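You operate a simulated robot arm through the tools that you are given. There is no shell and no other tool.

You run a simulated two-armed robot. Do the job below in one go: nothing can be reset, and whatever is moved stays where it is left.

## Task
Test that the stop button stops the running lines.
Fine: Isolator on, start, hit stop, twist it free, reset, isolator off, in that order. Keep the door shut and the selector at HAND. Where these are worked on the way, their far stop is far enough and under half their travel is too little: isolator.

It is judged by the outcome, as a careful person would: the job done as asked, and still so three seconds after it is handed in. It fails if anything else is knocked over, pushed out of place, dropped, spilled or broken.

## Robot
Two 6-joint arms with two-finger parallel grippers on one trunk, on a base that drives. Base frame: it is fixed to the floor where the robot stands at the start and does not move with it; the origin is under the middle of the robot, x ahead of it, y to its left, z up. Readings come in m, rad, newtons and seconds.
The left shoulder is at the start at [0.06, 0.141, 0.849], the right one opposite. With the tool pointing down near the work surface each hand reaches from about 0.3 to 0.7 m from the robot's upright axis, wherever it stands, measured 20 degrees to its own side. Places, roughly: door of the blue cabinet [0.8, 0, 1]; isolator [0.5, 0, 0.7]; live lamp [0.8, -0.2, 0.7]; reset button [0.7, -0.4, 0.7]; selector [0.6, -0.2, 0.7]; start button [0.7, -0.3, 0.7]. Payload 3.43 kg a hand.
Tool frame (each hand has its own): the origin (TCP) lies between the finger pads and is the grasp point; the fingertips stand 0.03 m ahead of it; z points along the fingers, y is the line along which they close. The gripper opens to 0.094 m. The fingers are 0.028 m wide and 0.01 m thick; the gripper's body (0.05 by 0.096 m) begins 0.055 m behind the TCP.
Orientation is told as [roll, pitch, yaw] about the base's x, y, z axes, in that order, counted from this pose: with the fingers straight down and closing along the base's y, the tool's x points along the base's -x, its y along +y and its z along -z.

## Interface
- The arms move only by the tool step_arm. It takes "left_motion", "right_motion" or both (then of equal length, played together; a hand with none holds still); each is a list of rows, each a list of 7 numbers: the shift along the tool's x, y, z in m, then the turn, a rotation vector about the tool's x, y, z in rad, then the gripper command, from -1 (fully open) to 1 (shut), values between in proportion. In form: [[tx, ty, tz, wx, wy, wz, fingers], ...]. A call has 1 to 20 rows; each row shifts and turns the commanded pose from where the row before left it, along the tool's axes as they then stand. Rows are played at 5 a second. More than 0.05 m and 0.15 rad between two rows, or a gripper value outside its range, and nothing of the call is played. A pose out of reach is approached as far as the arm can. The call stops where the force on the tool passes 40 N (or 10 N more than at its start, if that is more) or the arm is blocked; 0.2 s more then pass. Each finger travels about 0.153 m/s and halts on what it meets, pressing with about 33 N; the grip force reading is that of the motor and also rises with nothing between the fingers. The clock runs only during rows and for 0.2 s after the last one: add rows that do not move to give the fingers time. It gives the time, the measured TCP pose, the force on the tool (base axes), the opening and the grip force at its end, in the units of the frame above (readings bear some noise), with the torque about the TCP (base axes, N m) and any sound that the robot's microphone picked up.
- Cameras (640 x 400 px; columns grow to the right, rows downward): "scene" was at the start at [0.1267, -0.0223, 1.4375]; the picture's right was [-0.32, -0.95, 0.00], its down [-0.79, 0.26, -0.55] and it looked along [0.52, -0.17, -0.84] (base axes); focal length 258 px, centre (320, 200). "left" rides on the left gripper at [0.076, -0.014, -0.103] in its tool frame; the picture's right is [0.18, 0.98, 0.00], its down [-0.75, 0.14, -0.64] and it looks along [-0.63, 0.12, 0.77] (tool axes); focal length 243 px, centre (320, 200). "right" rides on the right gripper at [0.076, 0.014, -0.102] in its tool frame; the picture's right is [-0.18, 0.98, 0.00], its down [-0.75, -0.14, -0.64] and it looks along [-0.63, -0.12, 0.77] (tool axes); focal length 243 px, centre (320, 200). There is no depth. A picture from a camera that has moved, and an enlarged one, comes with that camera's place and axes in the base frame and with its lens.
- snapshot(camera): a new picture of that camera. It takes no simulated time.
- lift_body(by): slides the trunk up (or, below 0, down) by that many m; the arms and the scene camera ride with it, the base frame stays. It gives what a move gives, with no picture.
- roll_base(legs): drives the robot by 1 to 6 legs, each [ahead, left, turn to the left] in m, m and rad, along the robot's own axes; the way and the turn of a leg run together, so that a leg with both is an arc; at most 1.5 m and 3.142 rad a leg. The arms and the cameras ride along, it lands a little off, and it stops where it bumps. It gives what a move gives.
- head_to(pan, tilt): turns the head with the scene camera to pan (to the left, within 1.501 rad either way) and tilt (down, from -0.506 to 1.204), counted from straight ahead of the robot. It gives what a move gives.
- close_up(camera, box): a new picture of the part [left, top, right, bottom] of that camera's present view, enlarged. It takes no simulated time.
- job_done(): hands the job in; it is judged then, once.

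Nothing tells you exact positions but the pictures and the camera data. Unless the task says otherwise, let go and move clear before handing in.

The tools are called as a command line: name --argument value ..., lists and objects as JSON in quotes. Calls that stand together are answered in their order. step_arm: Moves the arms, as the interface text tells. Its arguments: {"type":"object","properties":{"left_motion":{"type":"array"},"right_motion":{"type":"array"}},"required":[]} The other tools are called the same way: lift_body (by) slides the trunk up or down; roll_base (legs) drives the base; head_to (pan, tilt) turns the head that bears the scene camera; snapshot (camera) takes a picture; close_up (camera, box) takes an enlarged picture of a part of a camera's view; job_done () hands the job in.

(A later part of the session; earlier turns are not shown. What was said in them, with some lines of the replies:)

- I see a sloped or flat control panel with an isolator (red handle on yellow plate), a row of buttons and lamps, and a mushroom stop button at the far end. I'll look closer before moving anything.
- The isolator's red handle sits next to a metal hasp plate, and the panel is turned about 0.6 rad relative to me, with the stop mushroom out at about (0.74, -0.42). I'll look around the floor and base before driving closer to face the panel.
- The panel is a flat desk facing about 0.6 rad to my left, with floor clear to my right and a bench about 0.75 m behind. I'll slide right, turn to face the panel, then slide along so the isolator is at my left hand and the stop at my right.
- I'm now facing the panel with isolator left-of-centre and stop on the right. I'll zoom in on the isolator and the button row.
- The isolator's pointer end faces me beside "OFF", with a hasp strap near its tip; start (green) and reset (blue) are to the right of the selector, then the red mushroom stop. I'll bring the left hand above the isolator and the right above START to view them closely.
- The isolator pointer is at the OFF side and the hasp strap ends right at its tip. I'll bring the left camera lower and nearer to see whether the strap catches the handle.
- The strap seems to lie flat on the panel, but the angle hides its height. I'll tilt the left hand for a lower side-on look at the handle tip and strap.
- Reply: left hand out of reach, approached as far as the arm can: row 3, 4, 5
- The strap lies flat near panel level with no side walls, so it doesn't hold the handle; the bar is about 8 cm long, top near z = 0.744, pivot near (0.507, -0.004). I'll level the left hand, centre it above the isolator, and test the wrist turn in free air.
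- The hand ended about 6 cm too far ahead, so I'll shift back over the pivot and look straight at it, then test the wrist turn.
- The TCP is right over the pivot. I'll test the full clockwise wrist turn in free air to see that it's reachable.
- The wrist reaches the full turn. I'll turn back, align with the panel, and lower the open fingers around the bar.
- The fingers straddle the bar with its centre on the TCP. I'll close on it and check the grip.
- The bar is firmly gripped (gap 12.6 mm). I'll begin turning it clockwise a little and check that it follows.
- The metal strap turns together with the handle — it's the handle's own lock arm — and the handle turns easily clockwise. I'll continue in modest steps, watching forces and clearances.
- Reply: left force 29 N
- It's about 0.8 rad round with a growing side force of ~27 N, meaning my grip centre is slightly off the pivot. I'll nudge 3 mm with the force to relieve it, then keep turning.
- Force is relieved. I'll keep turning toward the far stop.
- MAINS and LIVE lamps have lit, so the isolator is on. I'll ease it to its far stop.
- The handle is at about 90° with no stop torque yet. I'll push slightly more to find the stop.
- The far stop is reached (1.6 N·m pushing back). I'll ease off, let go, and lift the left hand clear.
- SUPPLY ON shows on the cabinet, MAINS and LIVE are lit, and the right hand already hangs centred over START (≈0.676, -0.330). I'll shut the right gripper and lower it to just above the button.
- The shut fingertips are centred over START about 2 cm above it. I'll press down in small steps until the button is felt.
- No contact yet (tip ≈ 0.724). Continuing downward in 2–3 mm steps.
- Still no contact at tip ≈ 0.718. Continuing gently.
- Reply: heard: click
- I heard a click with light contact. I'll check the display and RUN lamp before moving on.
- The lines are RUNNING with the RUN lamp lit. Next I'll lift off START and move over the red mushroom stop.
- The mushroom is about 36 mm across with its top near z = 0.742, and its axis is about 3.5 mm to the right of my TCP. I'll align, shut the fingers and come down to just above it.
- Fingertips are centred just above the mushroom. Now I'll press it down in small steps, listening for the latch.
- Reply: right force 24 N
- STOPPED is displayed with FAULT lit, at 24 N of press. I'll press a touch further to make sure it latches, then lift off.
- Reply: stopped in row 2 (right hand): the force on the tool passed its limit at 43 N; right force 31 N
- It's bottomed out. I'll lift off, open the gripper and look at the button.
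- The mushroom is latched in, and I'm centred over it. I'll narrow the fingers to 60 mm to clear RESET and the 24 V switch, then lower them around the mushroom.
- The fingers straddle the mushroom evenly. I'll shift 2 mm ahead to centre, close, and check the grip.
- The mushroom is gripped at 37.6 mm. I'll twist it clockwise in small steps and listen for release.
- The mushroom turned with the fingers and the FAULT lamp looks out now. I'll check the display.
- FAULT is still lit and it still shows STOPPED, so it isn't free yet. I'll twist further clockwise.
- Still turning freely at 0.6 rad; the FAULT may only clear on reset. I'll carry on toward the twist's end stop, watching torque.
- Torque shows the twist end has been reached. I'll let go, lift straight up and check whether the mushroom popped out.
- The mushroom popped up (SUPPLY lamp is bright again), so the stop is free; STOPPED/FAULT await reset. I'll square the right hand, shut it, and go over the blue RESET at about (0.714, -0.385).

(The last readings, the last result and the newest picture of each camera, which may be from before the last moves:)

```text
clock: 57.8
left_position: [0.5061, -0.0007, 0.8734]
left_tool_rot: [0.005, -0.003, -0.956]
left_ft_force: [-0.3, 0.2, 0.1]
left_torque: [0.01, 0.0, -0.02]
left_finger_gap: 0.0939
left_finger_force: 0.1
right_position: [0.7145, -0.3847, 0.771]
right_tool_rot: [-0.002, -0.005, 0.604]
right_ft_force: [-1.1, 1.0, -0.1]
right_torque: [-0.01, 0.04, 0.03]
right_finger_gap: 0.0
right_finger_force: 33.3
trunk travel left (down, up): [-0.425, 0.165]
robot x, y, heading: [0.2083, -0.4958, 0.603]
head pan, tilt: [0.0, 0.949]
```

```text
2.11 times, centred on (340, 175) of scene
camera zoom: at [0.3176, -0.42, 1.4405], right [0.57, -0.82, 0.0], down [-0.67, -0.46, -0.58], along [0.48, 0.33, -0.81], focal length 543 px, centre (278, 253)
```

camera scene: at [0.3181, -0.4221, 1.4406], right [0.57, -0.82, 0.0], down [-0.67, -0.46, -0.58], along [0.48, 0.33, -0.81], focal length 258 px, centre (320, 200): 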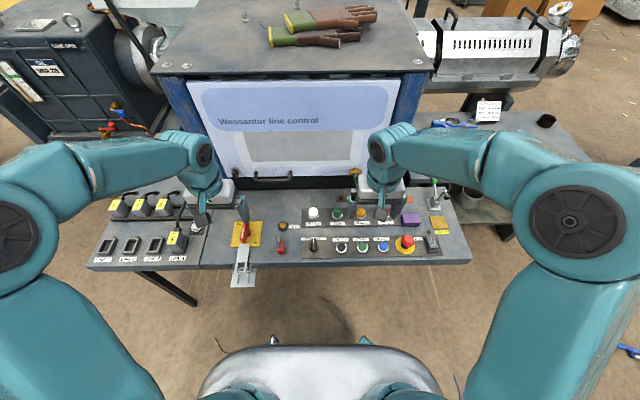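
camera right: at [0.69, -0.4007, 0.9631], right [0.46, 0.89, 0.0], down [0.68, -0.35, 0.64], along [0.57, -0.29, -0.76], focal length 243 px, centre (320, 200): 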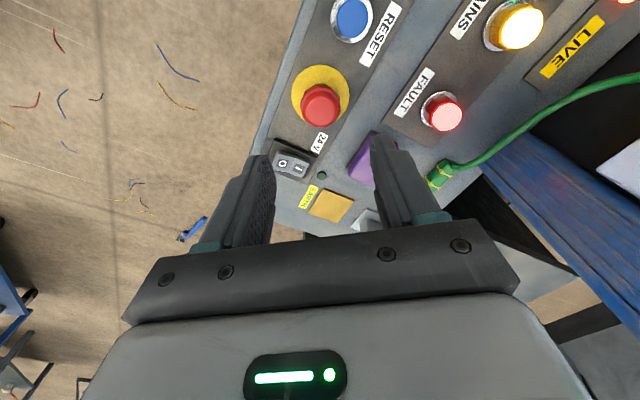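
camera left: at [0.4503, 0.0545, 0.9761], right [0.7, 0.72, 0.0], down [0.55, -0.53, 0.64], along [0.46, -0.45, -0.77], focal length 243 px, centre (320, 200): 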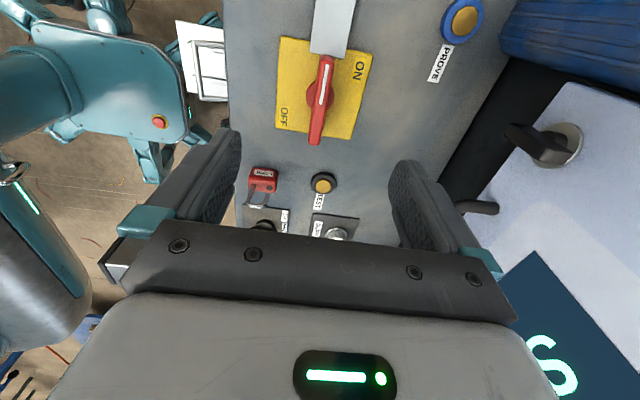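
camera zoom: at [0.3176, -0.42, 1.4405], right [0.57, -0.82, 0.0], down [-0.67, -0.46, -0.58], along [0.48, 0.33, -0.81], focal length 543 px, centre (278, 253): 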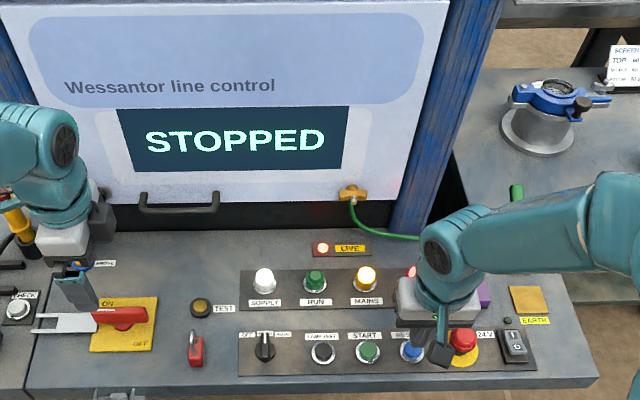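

The mushroom clearly stands up with its neck visible, and I'm centred over RESET. Now I'll press it down in small steps as I did START.

step_arm --right_motion '[[0, 0, 0.008, 0, 0, 0, 1], [0, 0, 0.007, 0, 0, 0, 1], [0, 0, 0.004, 0, 0, 0, 1], [0, 0, 0.003, 0, 0, 0, 1], [0, 0, 0.002, 0, 0, 0, 1], [0, 0, 0.002, 0, 0, 0, 1], [0, 0, 0, 0, 0, 0, 1]]'

close_up --camera "scene" --box '[200, 80, 480, 270]'

```text
clock: 59.4
left_position: [0.5064, -0.0, 0.8732]
left_tool_rot: [0.002, -0.002, -0.956]
left_ft_force: [0.1, 0.0, -0.3]
left_torque: [0.01, 0.0, -0.01]
left_finger_gap: 0.094
left_finger_force: 0.1
right_position: [0.7141, -0.3863, 0.7464]
right_tool_rot: [-0.001, -0.005, 0.605]
right_ft_force: [1.4, 0.6, 1.4]
right_torque: [-0.02, 0.01, -0.01]
right_finger_gap: 0.0
right_finger_force: 32.7
trunk travel left (down, up): [-0.425, 0.165]
robot x, y, heading: [0.2106, -0.4917, 0.608]
head pan, tilt: [0.0, 0.949]
heard: click
```

```text
2.11 times, centred on (340, 175) of scene
camera zoom: at [0.318, -0.4195, 1.4404], right [0.57, -0.82, 0.0], down [-0.67, -0.46, -0.58], along [0.48, 0.33, -0.81], focal length 543 px, centre (278, 253)
```

zoom: 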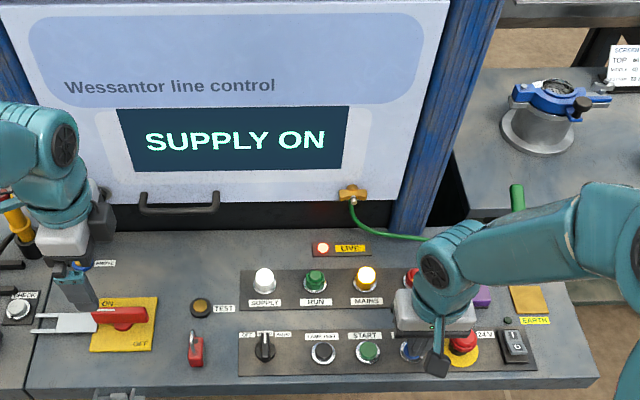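

RESET clicked and the display is back to SUPPLY ON with FAULT cleared. I'll lift the right hand clear while lowering the open left hand around the isolator handle again.

step_arm --right_motion '[[0, 0, -0.03, 0, 0, 0, 1], [0, 0, -0.04, 0, 0, 0, 1], [0, 0, -0.04, 0, 0, 0, 1], [0, 0, -0.04, 0, 0, 0, 1], [0, 0, 0, 0, 0, 0, 1]]' --left_motion '[[-0.0018, 0, 0, 0, 0, 0, -1], [0, 0, 0.04, 0, 0, 0, -1], [0, 0, 0.04, 0, 0, 0, -1], [0, 0, 0.0395, 0, 0, 0, -1], [0, 0, 0, 0, 0, 0, -1]]'

close_up --camera "left" --box '[200, 50, 440, 250]'

close_up --camera "scene" --box '[200, 80, 480, 270]'

```text
clock: 60.6
left_position: [0.5057, -0.0027, 0.753]
left_tool_rot: [0.004, -0.001, -0.957]
left_ft_force: [0.1, -0.3, 0.3]
left_torque: [0.03, 0.0, 0.01]
left_finger_gap: 0.0939
left_finger_force: 0.0
right_position: [0.7157, -0.387, 0.8964]
right_tool_rot: [-0.003, -0.005, 0.604]
right_ft_force: [-1.2, -0.4, -0.2]
right_torque: [0.04, -0.03, -0.01]
right_finger_gap: 0.0
right_finger_force: 33.6
trunk travel left (down, up): [-0.425, 0.165]
robot x, y, heading: [0.209, -0.4963, 0.61]
head pan, tilt: [0.0, 0.949]
```

```text
2.00 times, centred on (320, 150) of left
camera zoom: at [0.4501, 0.0523, 0.8561], right [0.7, 0.72, 0.0], down [0.55, -0.53, 0.64], along [0.46, -0.45, -0.77], focal length 485 px, centre (320, 300)
```

zoom: 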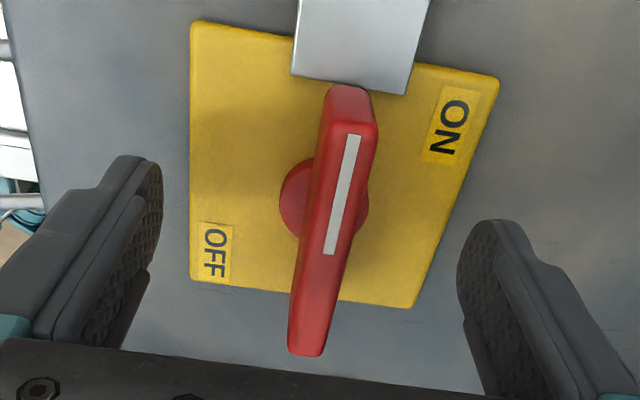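

```text
2.11 times, centred on (340, 175) of scene
camera zoom: at [0.3179, -0.4204, 1.4405], right [0.57, -0.82, 0.0], down [-0.67, -0.46, -0.58], along [0.48, 0.33, -0.81], focal length 543 px, centre (278, 253)
```

zoom: 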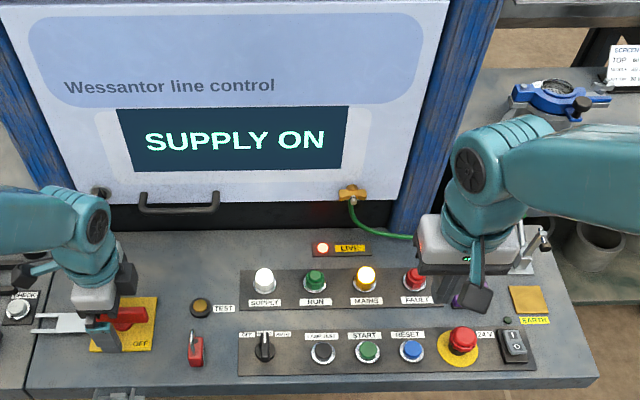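

The left fingers straddle the handle. I'll grip it and begin turning counter-clockwise back toward OFF.

step_arm --left_motion '[[0, 0, 0, 0, 0, 0, 1], [0, 0, 0, 0, 0, 0, 1], [0, 0, 0, 0, 0, 0, 1], [0, 0, 0, 0, 0, -0.1, 1], [0, 0, 0, 0, 0, -0.1, 1], [0, 0, 0, 0, 0, -0.1, 1], [0, 0, 0, 0, 0, -0.1, 1]]'

```text
clock: 62.2
left_position: [0.5063, -0.001, 0.7527]
left_tool_rot: [0.0, -0.001, -0.553]
left_ft_force: [1.2, 3.4, -5.6]
left_torque: [0.19, -0.18, -0.01]
left_finger_gap: 0.0129
left_finger_force: 45.0
right_position: [0.7151, -0.3856, 0.8946]
right_tool_rot: [-0.001, -0.005, 0.605]
right_ft_force: [0.2, -0.1, 0.6]
right_torque: [-0.03, 0.01, 0.01]
right_finger_gap: 0.0003
right_finger_force: 33.0
trunk travel left (down, up): [-0.425, 0.165]
robot x, y, heading: [0.2094, -0.4965, 0.605]
head pan, tilt: [0.0, 0.949]
```

Turning freely with small forces. Continuing.

step_arm --left_motion '[[0, 0, 0, 0, 0, -0.1, 1], [0, 0, 0, 0, 0, -0.1, 1], [0, 0, 0, 0, 0, -0.1, 1], [0, 0, 0, 0, 0, -0.1, 1], [0, 0, 0, 0, 0, -0.1, 1]]'

```text
clock: 63.4
left_position: [0.5072, -0.0011, 0.7539]
left_tool_rot: [-0.001, 0.0, -0.052]
left_ft_force: [-7.4, -3.3, -15.2]
left_torque: [0.12, -1.16, 0.02]
left_finger_gap: 0.0126
left_finger_force: 45.0
right_position: [0.7147, -0.3859, 0.8972]
right_tool_rot: [-0.003, -0.005, 0.606]
right_ft_force: [-0.2, -0.2, -0.9]
right_torque: [0.02, -0.02, 0.01]
right_finger_gap: 0.0
right_finger_force: 33.3
trunk travel left (down, up): [-0.425, 0.165]
robot x, y, heading: [0.209, -0.4923, 0.607]
head pan, tilt: [0.0, 0.949]
```

step_arm --left_motion '[[0.0, -0.0005, 0, 0, 0, -0.1, 1], [0, 0, 0, 0, 0, -0.1, 1], [0, 0, 0, 0, 0, -0.1, 1], [0, 0, 0, 0, 0, -0.1, 1]]'

close_up --camera "scene" --box '[180, 180, 300, 280]'

```text
clock: 64.4
left_position: [0.5073, -0.0024, 0.7536]
left_tool_rot: [0.0, -0.001, 0.348]
left_ft_force: [-9.6, -5.7, -16.0]
left_torque: [0.13, 0.26, -0.01]
left_finger_gap: 0.0128
left_finger_force: 44.6
right_position: [0.7148, -0.3858, 0.8951]
right_tool_rot: [-0.001, -0.008, 0.606]
right_ft_force: [-0.8, -1.4, 0.7]
right_torque: [-0.01, -0.01, 0.03]
right_finger_gap: 0.0001
right_finger_force: 32.9
trunk travel left (down, up): [-0.425, 0.165]
robot x, y, heading: [0.2084, -0.4946, 0.606]
head pan, tilt: [0.0, 0.949]
```

```text
4.00 times, centred on (240, 230) of scene
camera zoom: at [0.3179, -0.4188, 1.4404], right [0.57, -0.82, 0.0], down [-0.67, -0.46, -0.58], along [0.48, 0.33, -0.81], focal length 1032 px, centre (640, 80)
```

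zoom: 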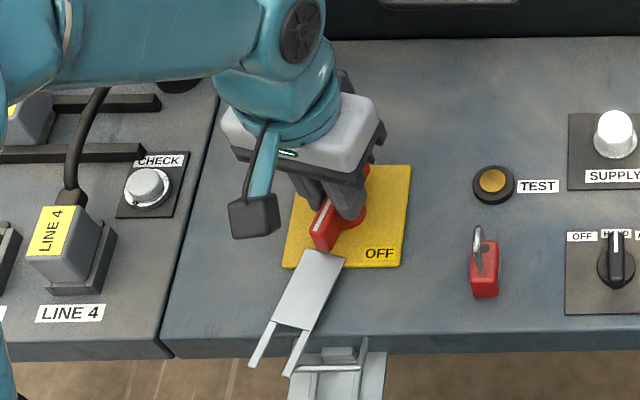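

About 0.3 rad remains to OFF. Continuing to the OFF stop.

step_arm --left_motion '[[0.0, -0.0005, 0, 0, 0, -0.1, 1], [0, 0, 0, 0, 0, -0.1, 1], [0, 0, 0, 0, 0, -0.07, 1], [0, 0, 0, 0, 0, 0, 1]]'

close_up --camera "scene" --box '[180, 180, 300, 280]'

close_up --camera "scene" --box '[200, 80, 480, 270]'

```text
clock: 65.4
left_position: [0.5071, -0.0032, 0.753]
left_tool_rot: [-0.003, 0.002, 0.616]
left_ft_force: [-12.2, -8.9, -19.0]
left_torque: [0.25, 0.05, 0.0]
left_finger_gap: 0.0127
left_finger_force: 44.6
right_position: [0.7154, -0.3862, 0.8959]
right_tool_rot: [0.001, -0.006, 0.608]
right_ft_force: [-0.3, 0.2, -0.5]
right_torque: [-0.01, 0.02, -0.04]
right_finger_gap: 0.0002
right_finger_force: 33.0
trunk travel left (down, up): [-0.425, 0.165]
robot x, y, heading: [0.2078, -0.493, 0.603]
head pan, tilt: [0.0, 0.949]
```

```text
4.00 times, centred on (240, 230) of scene
camera zoom: at [0.3178, -0.4189, 1.4404], right [0.57, -0.82, 0.0], down [-0.67, -0.46, -0.58], along [0.48, 0.33, -0.81], focal length 1032 px, centre (640, 80)
```

zoom: 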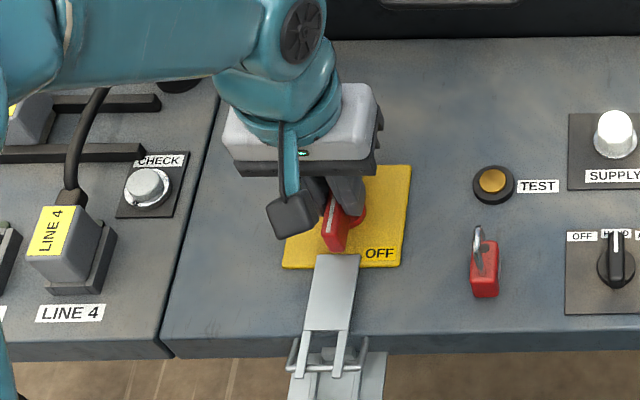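

```text
2.11 times, centred on (340, 175) of scene
camera zoom: at [0.3178, -0.4189, 1.4404], right [0.57, -0.82, 0.0], down [-0.67, -0.46, -0.58], along [0.48, 0.33, -0.81], focal length 543 px, centre (278, 253)
```

zoom: 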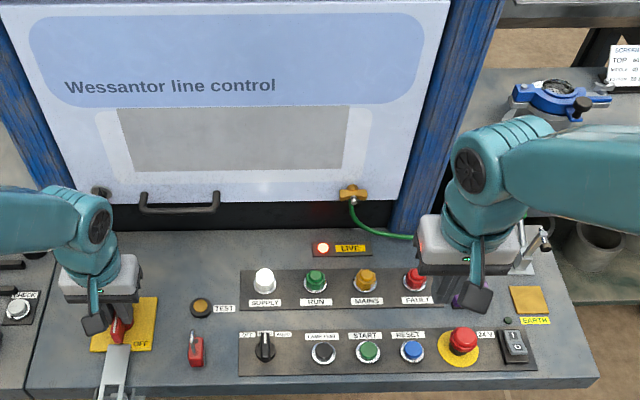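

The display and MAINS lamp are off but LIVE still glows; no stop torque yet. I'll turn the last bit to the OFF stop.

step_arm --left_motion '[[0, 0, 0, 0, 0, -0.03, 1], [0, 0, 0, 0, 0, -0.03, 1], [0, 0, 0, 0, 0, 0, 1]]'

close_up --camera "scene" --box '[200, 80, 480, 270]'

```text
clock: 66.2
left_position: [0.5083, -0.0024, 0.7528]
left_tool_rot: [-0.003, 0.0, 0.675]
left_ft_force: [-9.7, -9.2, -19.4]
left_torque: [0.1, -0.02, -1.44]
left_finger_gap: 0.0134
left_finger_force: 45.0
right_position: [0.7146, -0.3861, 0.895]
right_tool_rot: [-0.003, -0.004, 0.606]
right_ft_force: [-0.5, -0.6, 0.0]
right_torque: [0.0, 0.01, 0.03]
right_finger_gap: 0.0
right_finger_force: 33.3
trunk travel left (down, up): [-0.425, 0.165]
robot x, y, heading: [0.2112, -0.4951, 0.606]
head pan, tilt: [0.0, 0.949]
```

```text
2.11 times, centred on (340, 175) of scene
camera zoom: at [0.3181, -0.4188, 1.4403], right [0.57, -0.82, 0.0], down [-0.67, -0.46, -0.58], along [0.48, 0.33, -0.81], focal length 543 px, centre (278, 253)
```

zoom: 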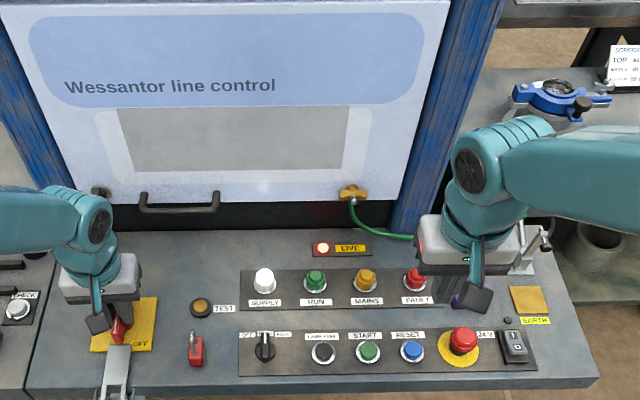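

The OFF stop is reached. I'll ease the torque, let go, lift clear, and watch whether LIVE dies down.

step_arm --left_motion '[[0, 0, 0, 0, 0, 0.04, 1], [0, 0, 0, 0, 0, 0, -1], [0, 0, 0, 0, 0, 0, -1], [0, 0, 0, 0, 0, 0, -1], [0, 0, -0.04, 0, 0, 0, -1], [0, 0, -0.04, 0, 0, 0, -1], [0, 0, -0.04, 0, 0, 0, -1], [0, 0, -0.04, 0, 0, 0, -1], [0, 0, 0, 0, 0, 0, -1]]'

close_up --camera "scene" --box '[200, 80, 480, 270]'

close_up --camera "scene" --box '[180, 180, 300, 290]'

snapshot --camera "left"

```text
clock: 68.2
left_position: [0.5071, -0.0014, 0.9141]
left_tool_rot: [-0.002, -0.003, 0.636]
left_ft_force: [0.4, 0.8, 0.1]
left_torque: [-0.02, -0.01, -0.03]
left_finger_gap: 0.0941
left_finger_force: 0.1
right_position: [0.7148, -0.3853, 0.8949]
right_tool_rot: [-0.002, -0.006, 0.604]
right_ft_force: [0.0, 1.0, -0.3]
right_torque: [0.0, 0.02, 0.03]
right_finger_gap: 0.0
right_finger_force: 32.7
trunk travel left (down, up): [-0.425, 0.165]
robot x, y, heading: [0.2116, -0.497, 0.604]
head pan, tilt: [0.0, 0.949]
```

```text
2.11 times, centred on (340, 175) of scene
camera zoom: at [0.3187, -0.4189, 1.4403], right [0.57, -0.82, 0.0], down [-0.67, -0.46, -0.58], along [0.48, 0.33, -0.81], focal length 543 px, centre (278, 253)
```

zoom: 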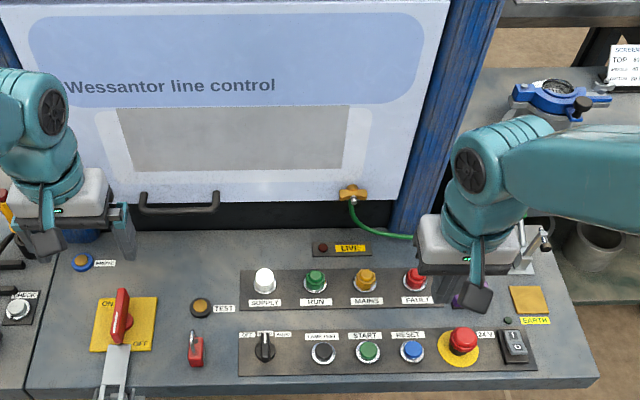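

```text
3.64 times, centred on (240, 235) of scene
camera zoom: at [0.3187, -0.4189, 1.4403], right [0.57, -0.82, 0.0], down [-0.67, -0.46, -0.58], along [0.48, 0.33, -0.81], focal length 938 px, centre (611, 73)
```

zoom: 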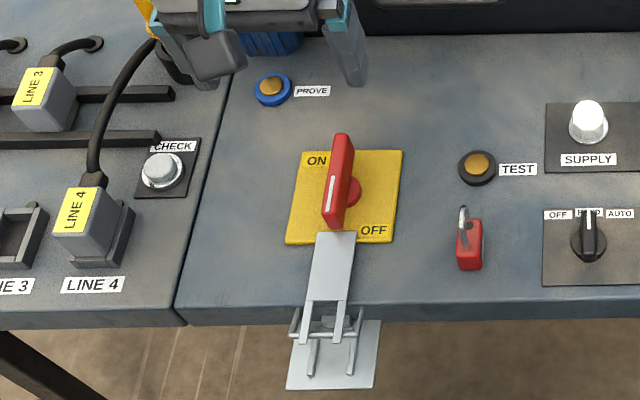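

```text
taken
camera left: at [0.4541, -0.0581, 1.0157], right [-0.73, 0.68, 0.0], down [0.52, 0.56, 0.64], along [0.44, 0.47, -0.77], focal length 243 px, centre (320, 200)
```

left: 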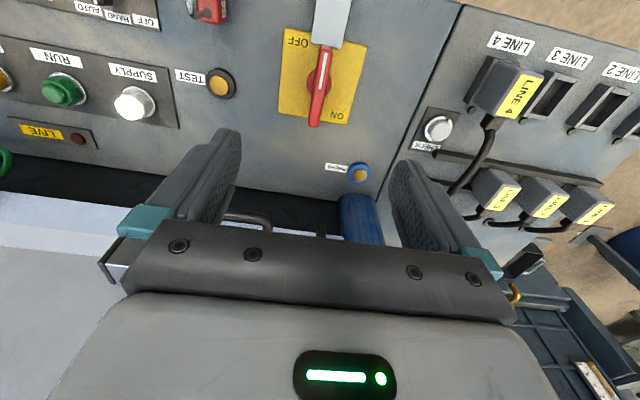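

LIVE has gone dark, the isolator is at OFF, the selector is on HAND and the door is shut. One last look at the stop and buttons before handing in.

step_arm --right_motion '[[0, 0, -0.04, 0, 0, 0, -1], [0, 0, -0.04, 0, 0, 0, -1], [0, 0, 0, 0, 0, 0, -1]]'

snapshot --camera "right"

snapshot --camera "scene"

```text
clock: 69.0
left_position: [0.507, -0.0018, 0.9127]
left_tool_rot: [0.0, -0.001, 0.636]
left_ft_force: [0.2, 0.0, 0.5]
left_torque: [0.0, 0.0, -0.01]
left_finger_gap: 0.0937
left_finger_force: 0.0
right_position: [0.7148, -0.3855, 0.9777]
right_tool_rot: [-0.002, -0.004, 0.604]
right_ft_force: [1.0, 0.2, -0.6]
right_torque: [0.04, -0.02, -0.03]
right_finger_gap: 0.0941
right_finger_force: 0.0
trunk travel left (down, up): [-0.425, 0.165]
robot x, y, heading: [0.2099, -0.4953, 0.605]
head pan, tilt: [0.0, 0.949]
```

```text
taken
camera right: at [0.644, -0.4174, 1.0792], right [-0.41, 0.91, 0.0], down [0.7, 0.31, 0.65], along [0.59, 0.26, -0.76], focal length 243 px, centre (320, 200)
```

right: 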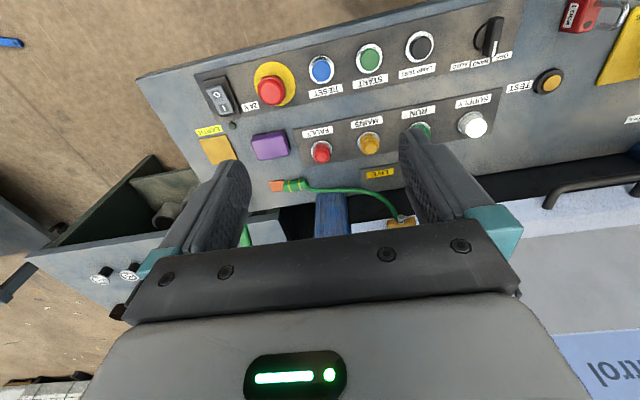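

```text
taken
camera scene: at [0.3184, -0.4193, 1.4404], right [0.57, -0.82, 0.0], down [-0.67, -0.46, -0.58], along [0.48, 0.33, -0.81], focal length 258 px, centre (320, 200)
```

scene: 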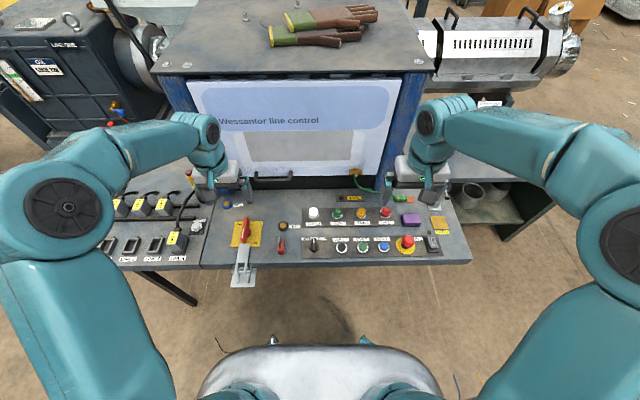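

The panel is as it should be: isolator OFF, stop button out, FAULT, MAINS and LIVE dark, selector on HAND, door shut, both hands clear. Handing in.

job_done

```text
The job is handed in.
```

The stop button works: with the lines running, pressing it changed the display from RUNNING to STOPPED and lit the FAULT lamp.

I did the steps in the order you gave:

1. **Isolator on:** turned to its far stop. The display showed SUPPLY ON, and the MAINS and LIVE lamps lit.
2. **Start:** the button clicked, the display showed RUNNING, and the RUN lamp lit.
3. **Stop:** pressed until it bottomed out and stayed in.
4. **Twist free:** turned clockwise to the end of its travel, and the button popped back up.
5. **Reset:** the button clicked, the display went back to SUPPLY ON, and FAULT cleared.
6. **Isolator off:** turned back to its OFF stop. The display and MAINS lamp went out, and LIVE went dark within about 3 seconds.

The door stayed shut and the selector stayed at HAND. The cameras showed nothing else moved or knocked. Both hands are off the controls and clear of the panel.
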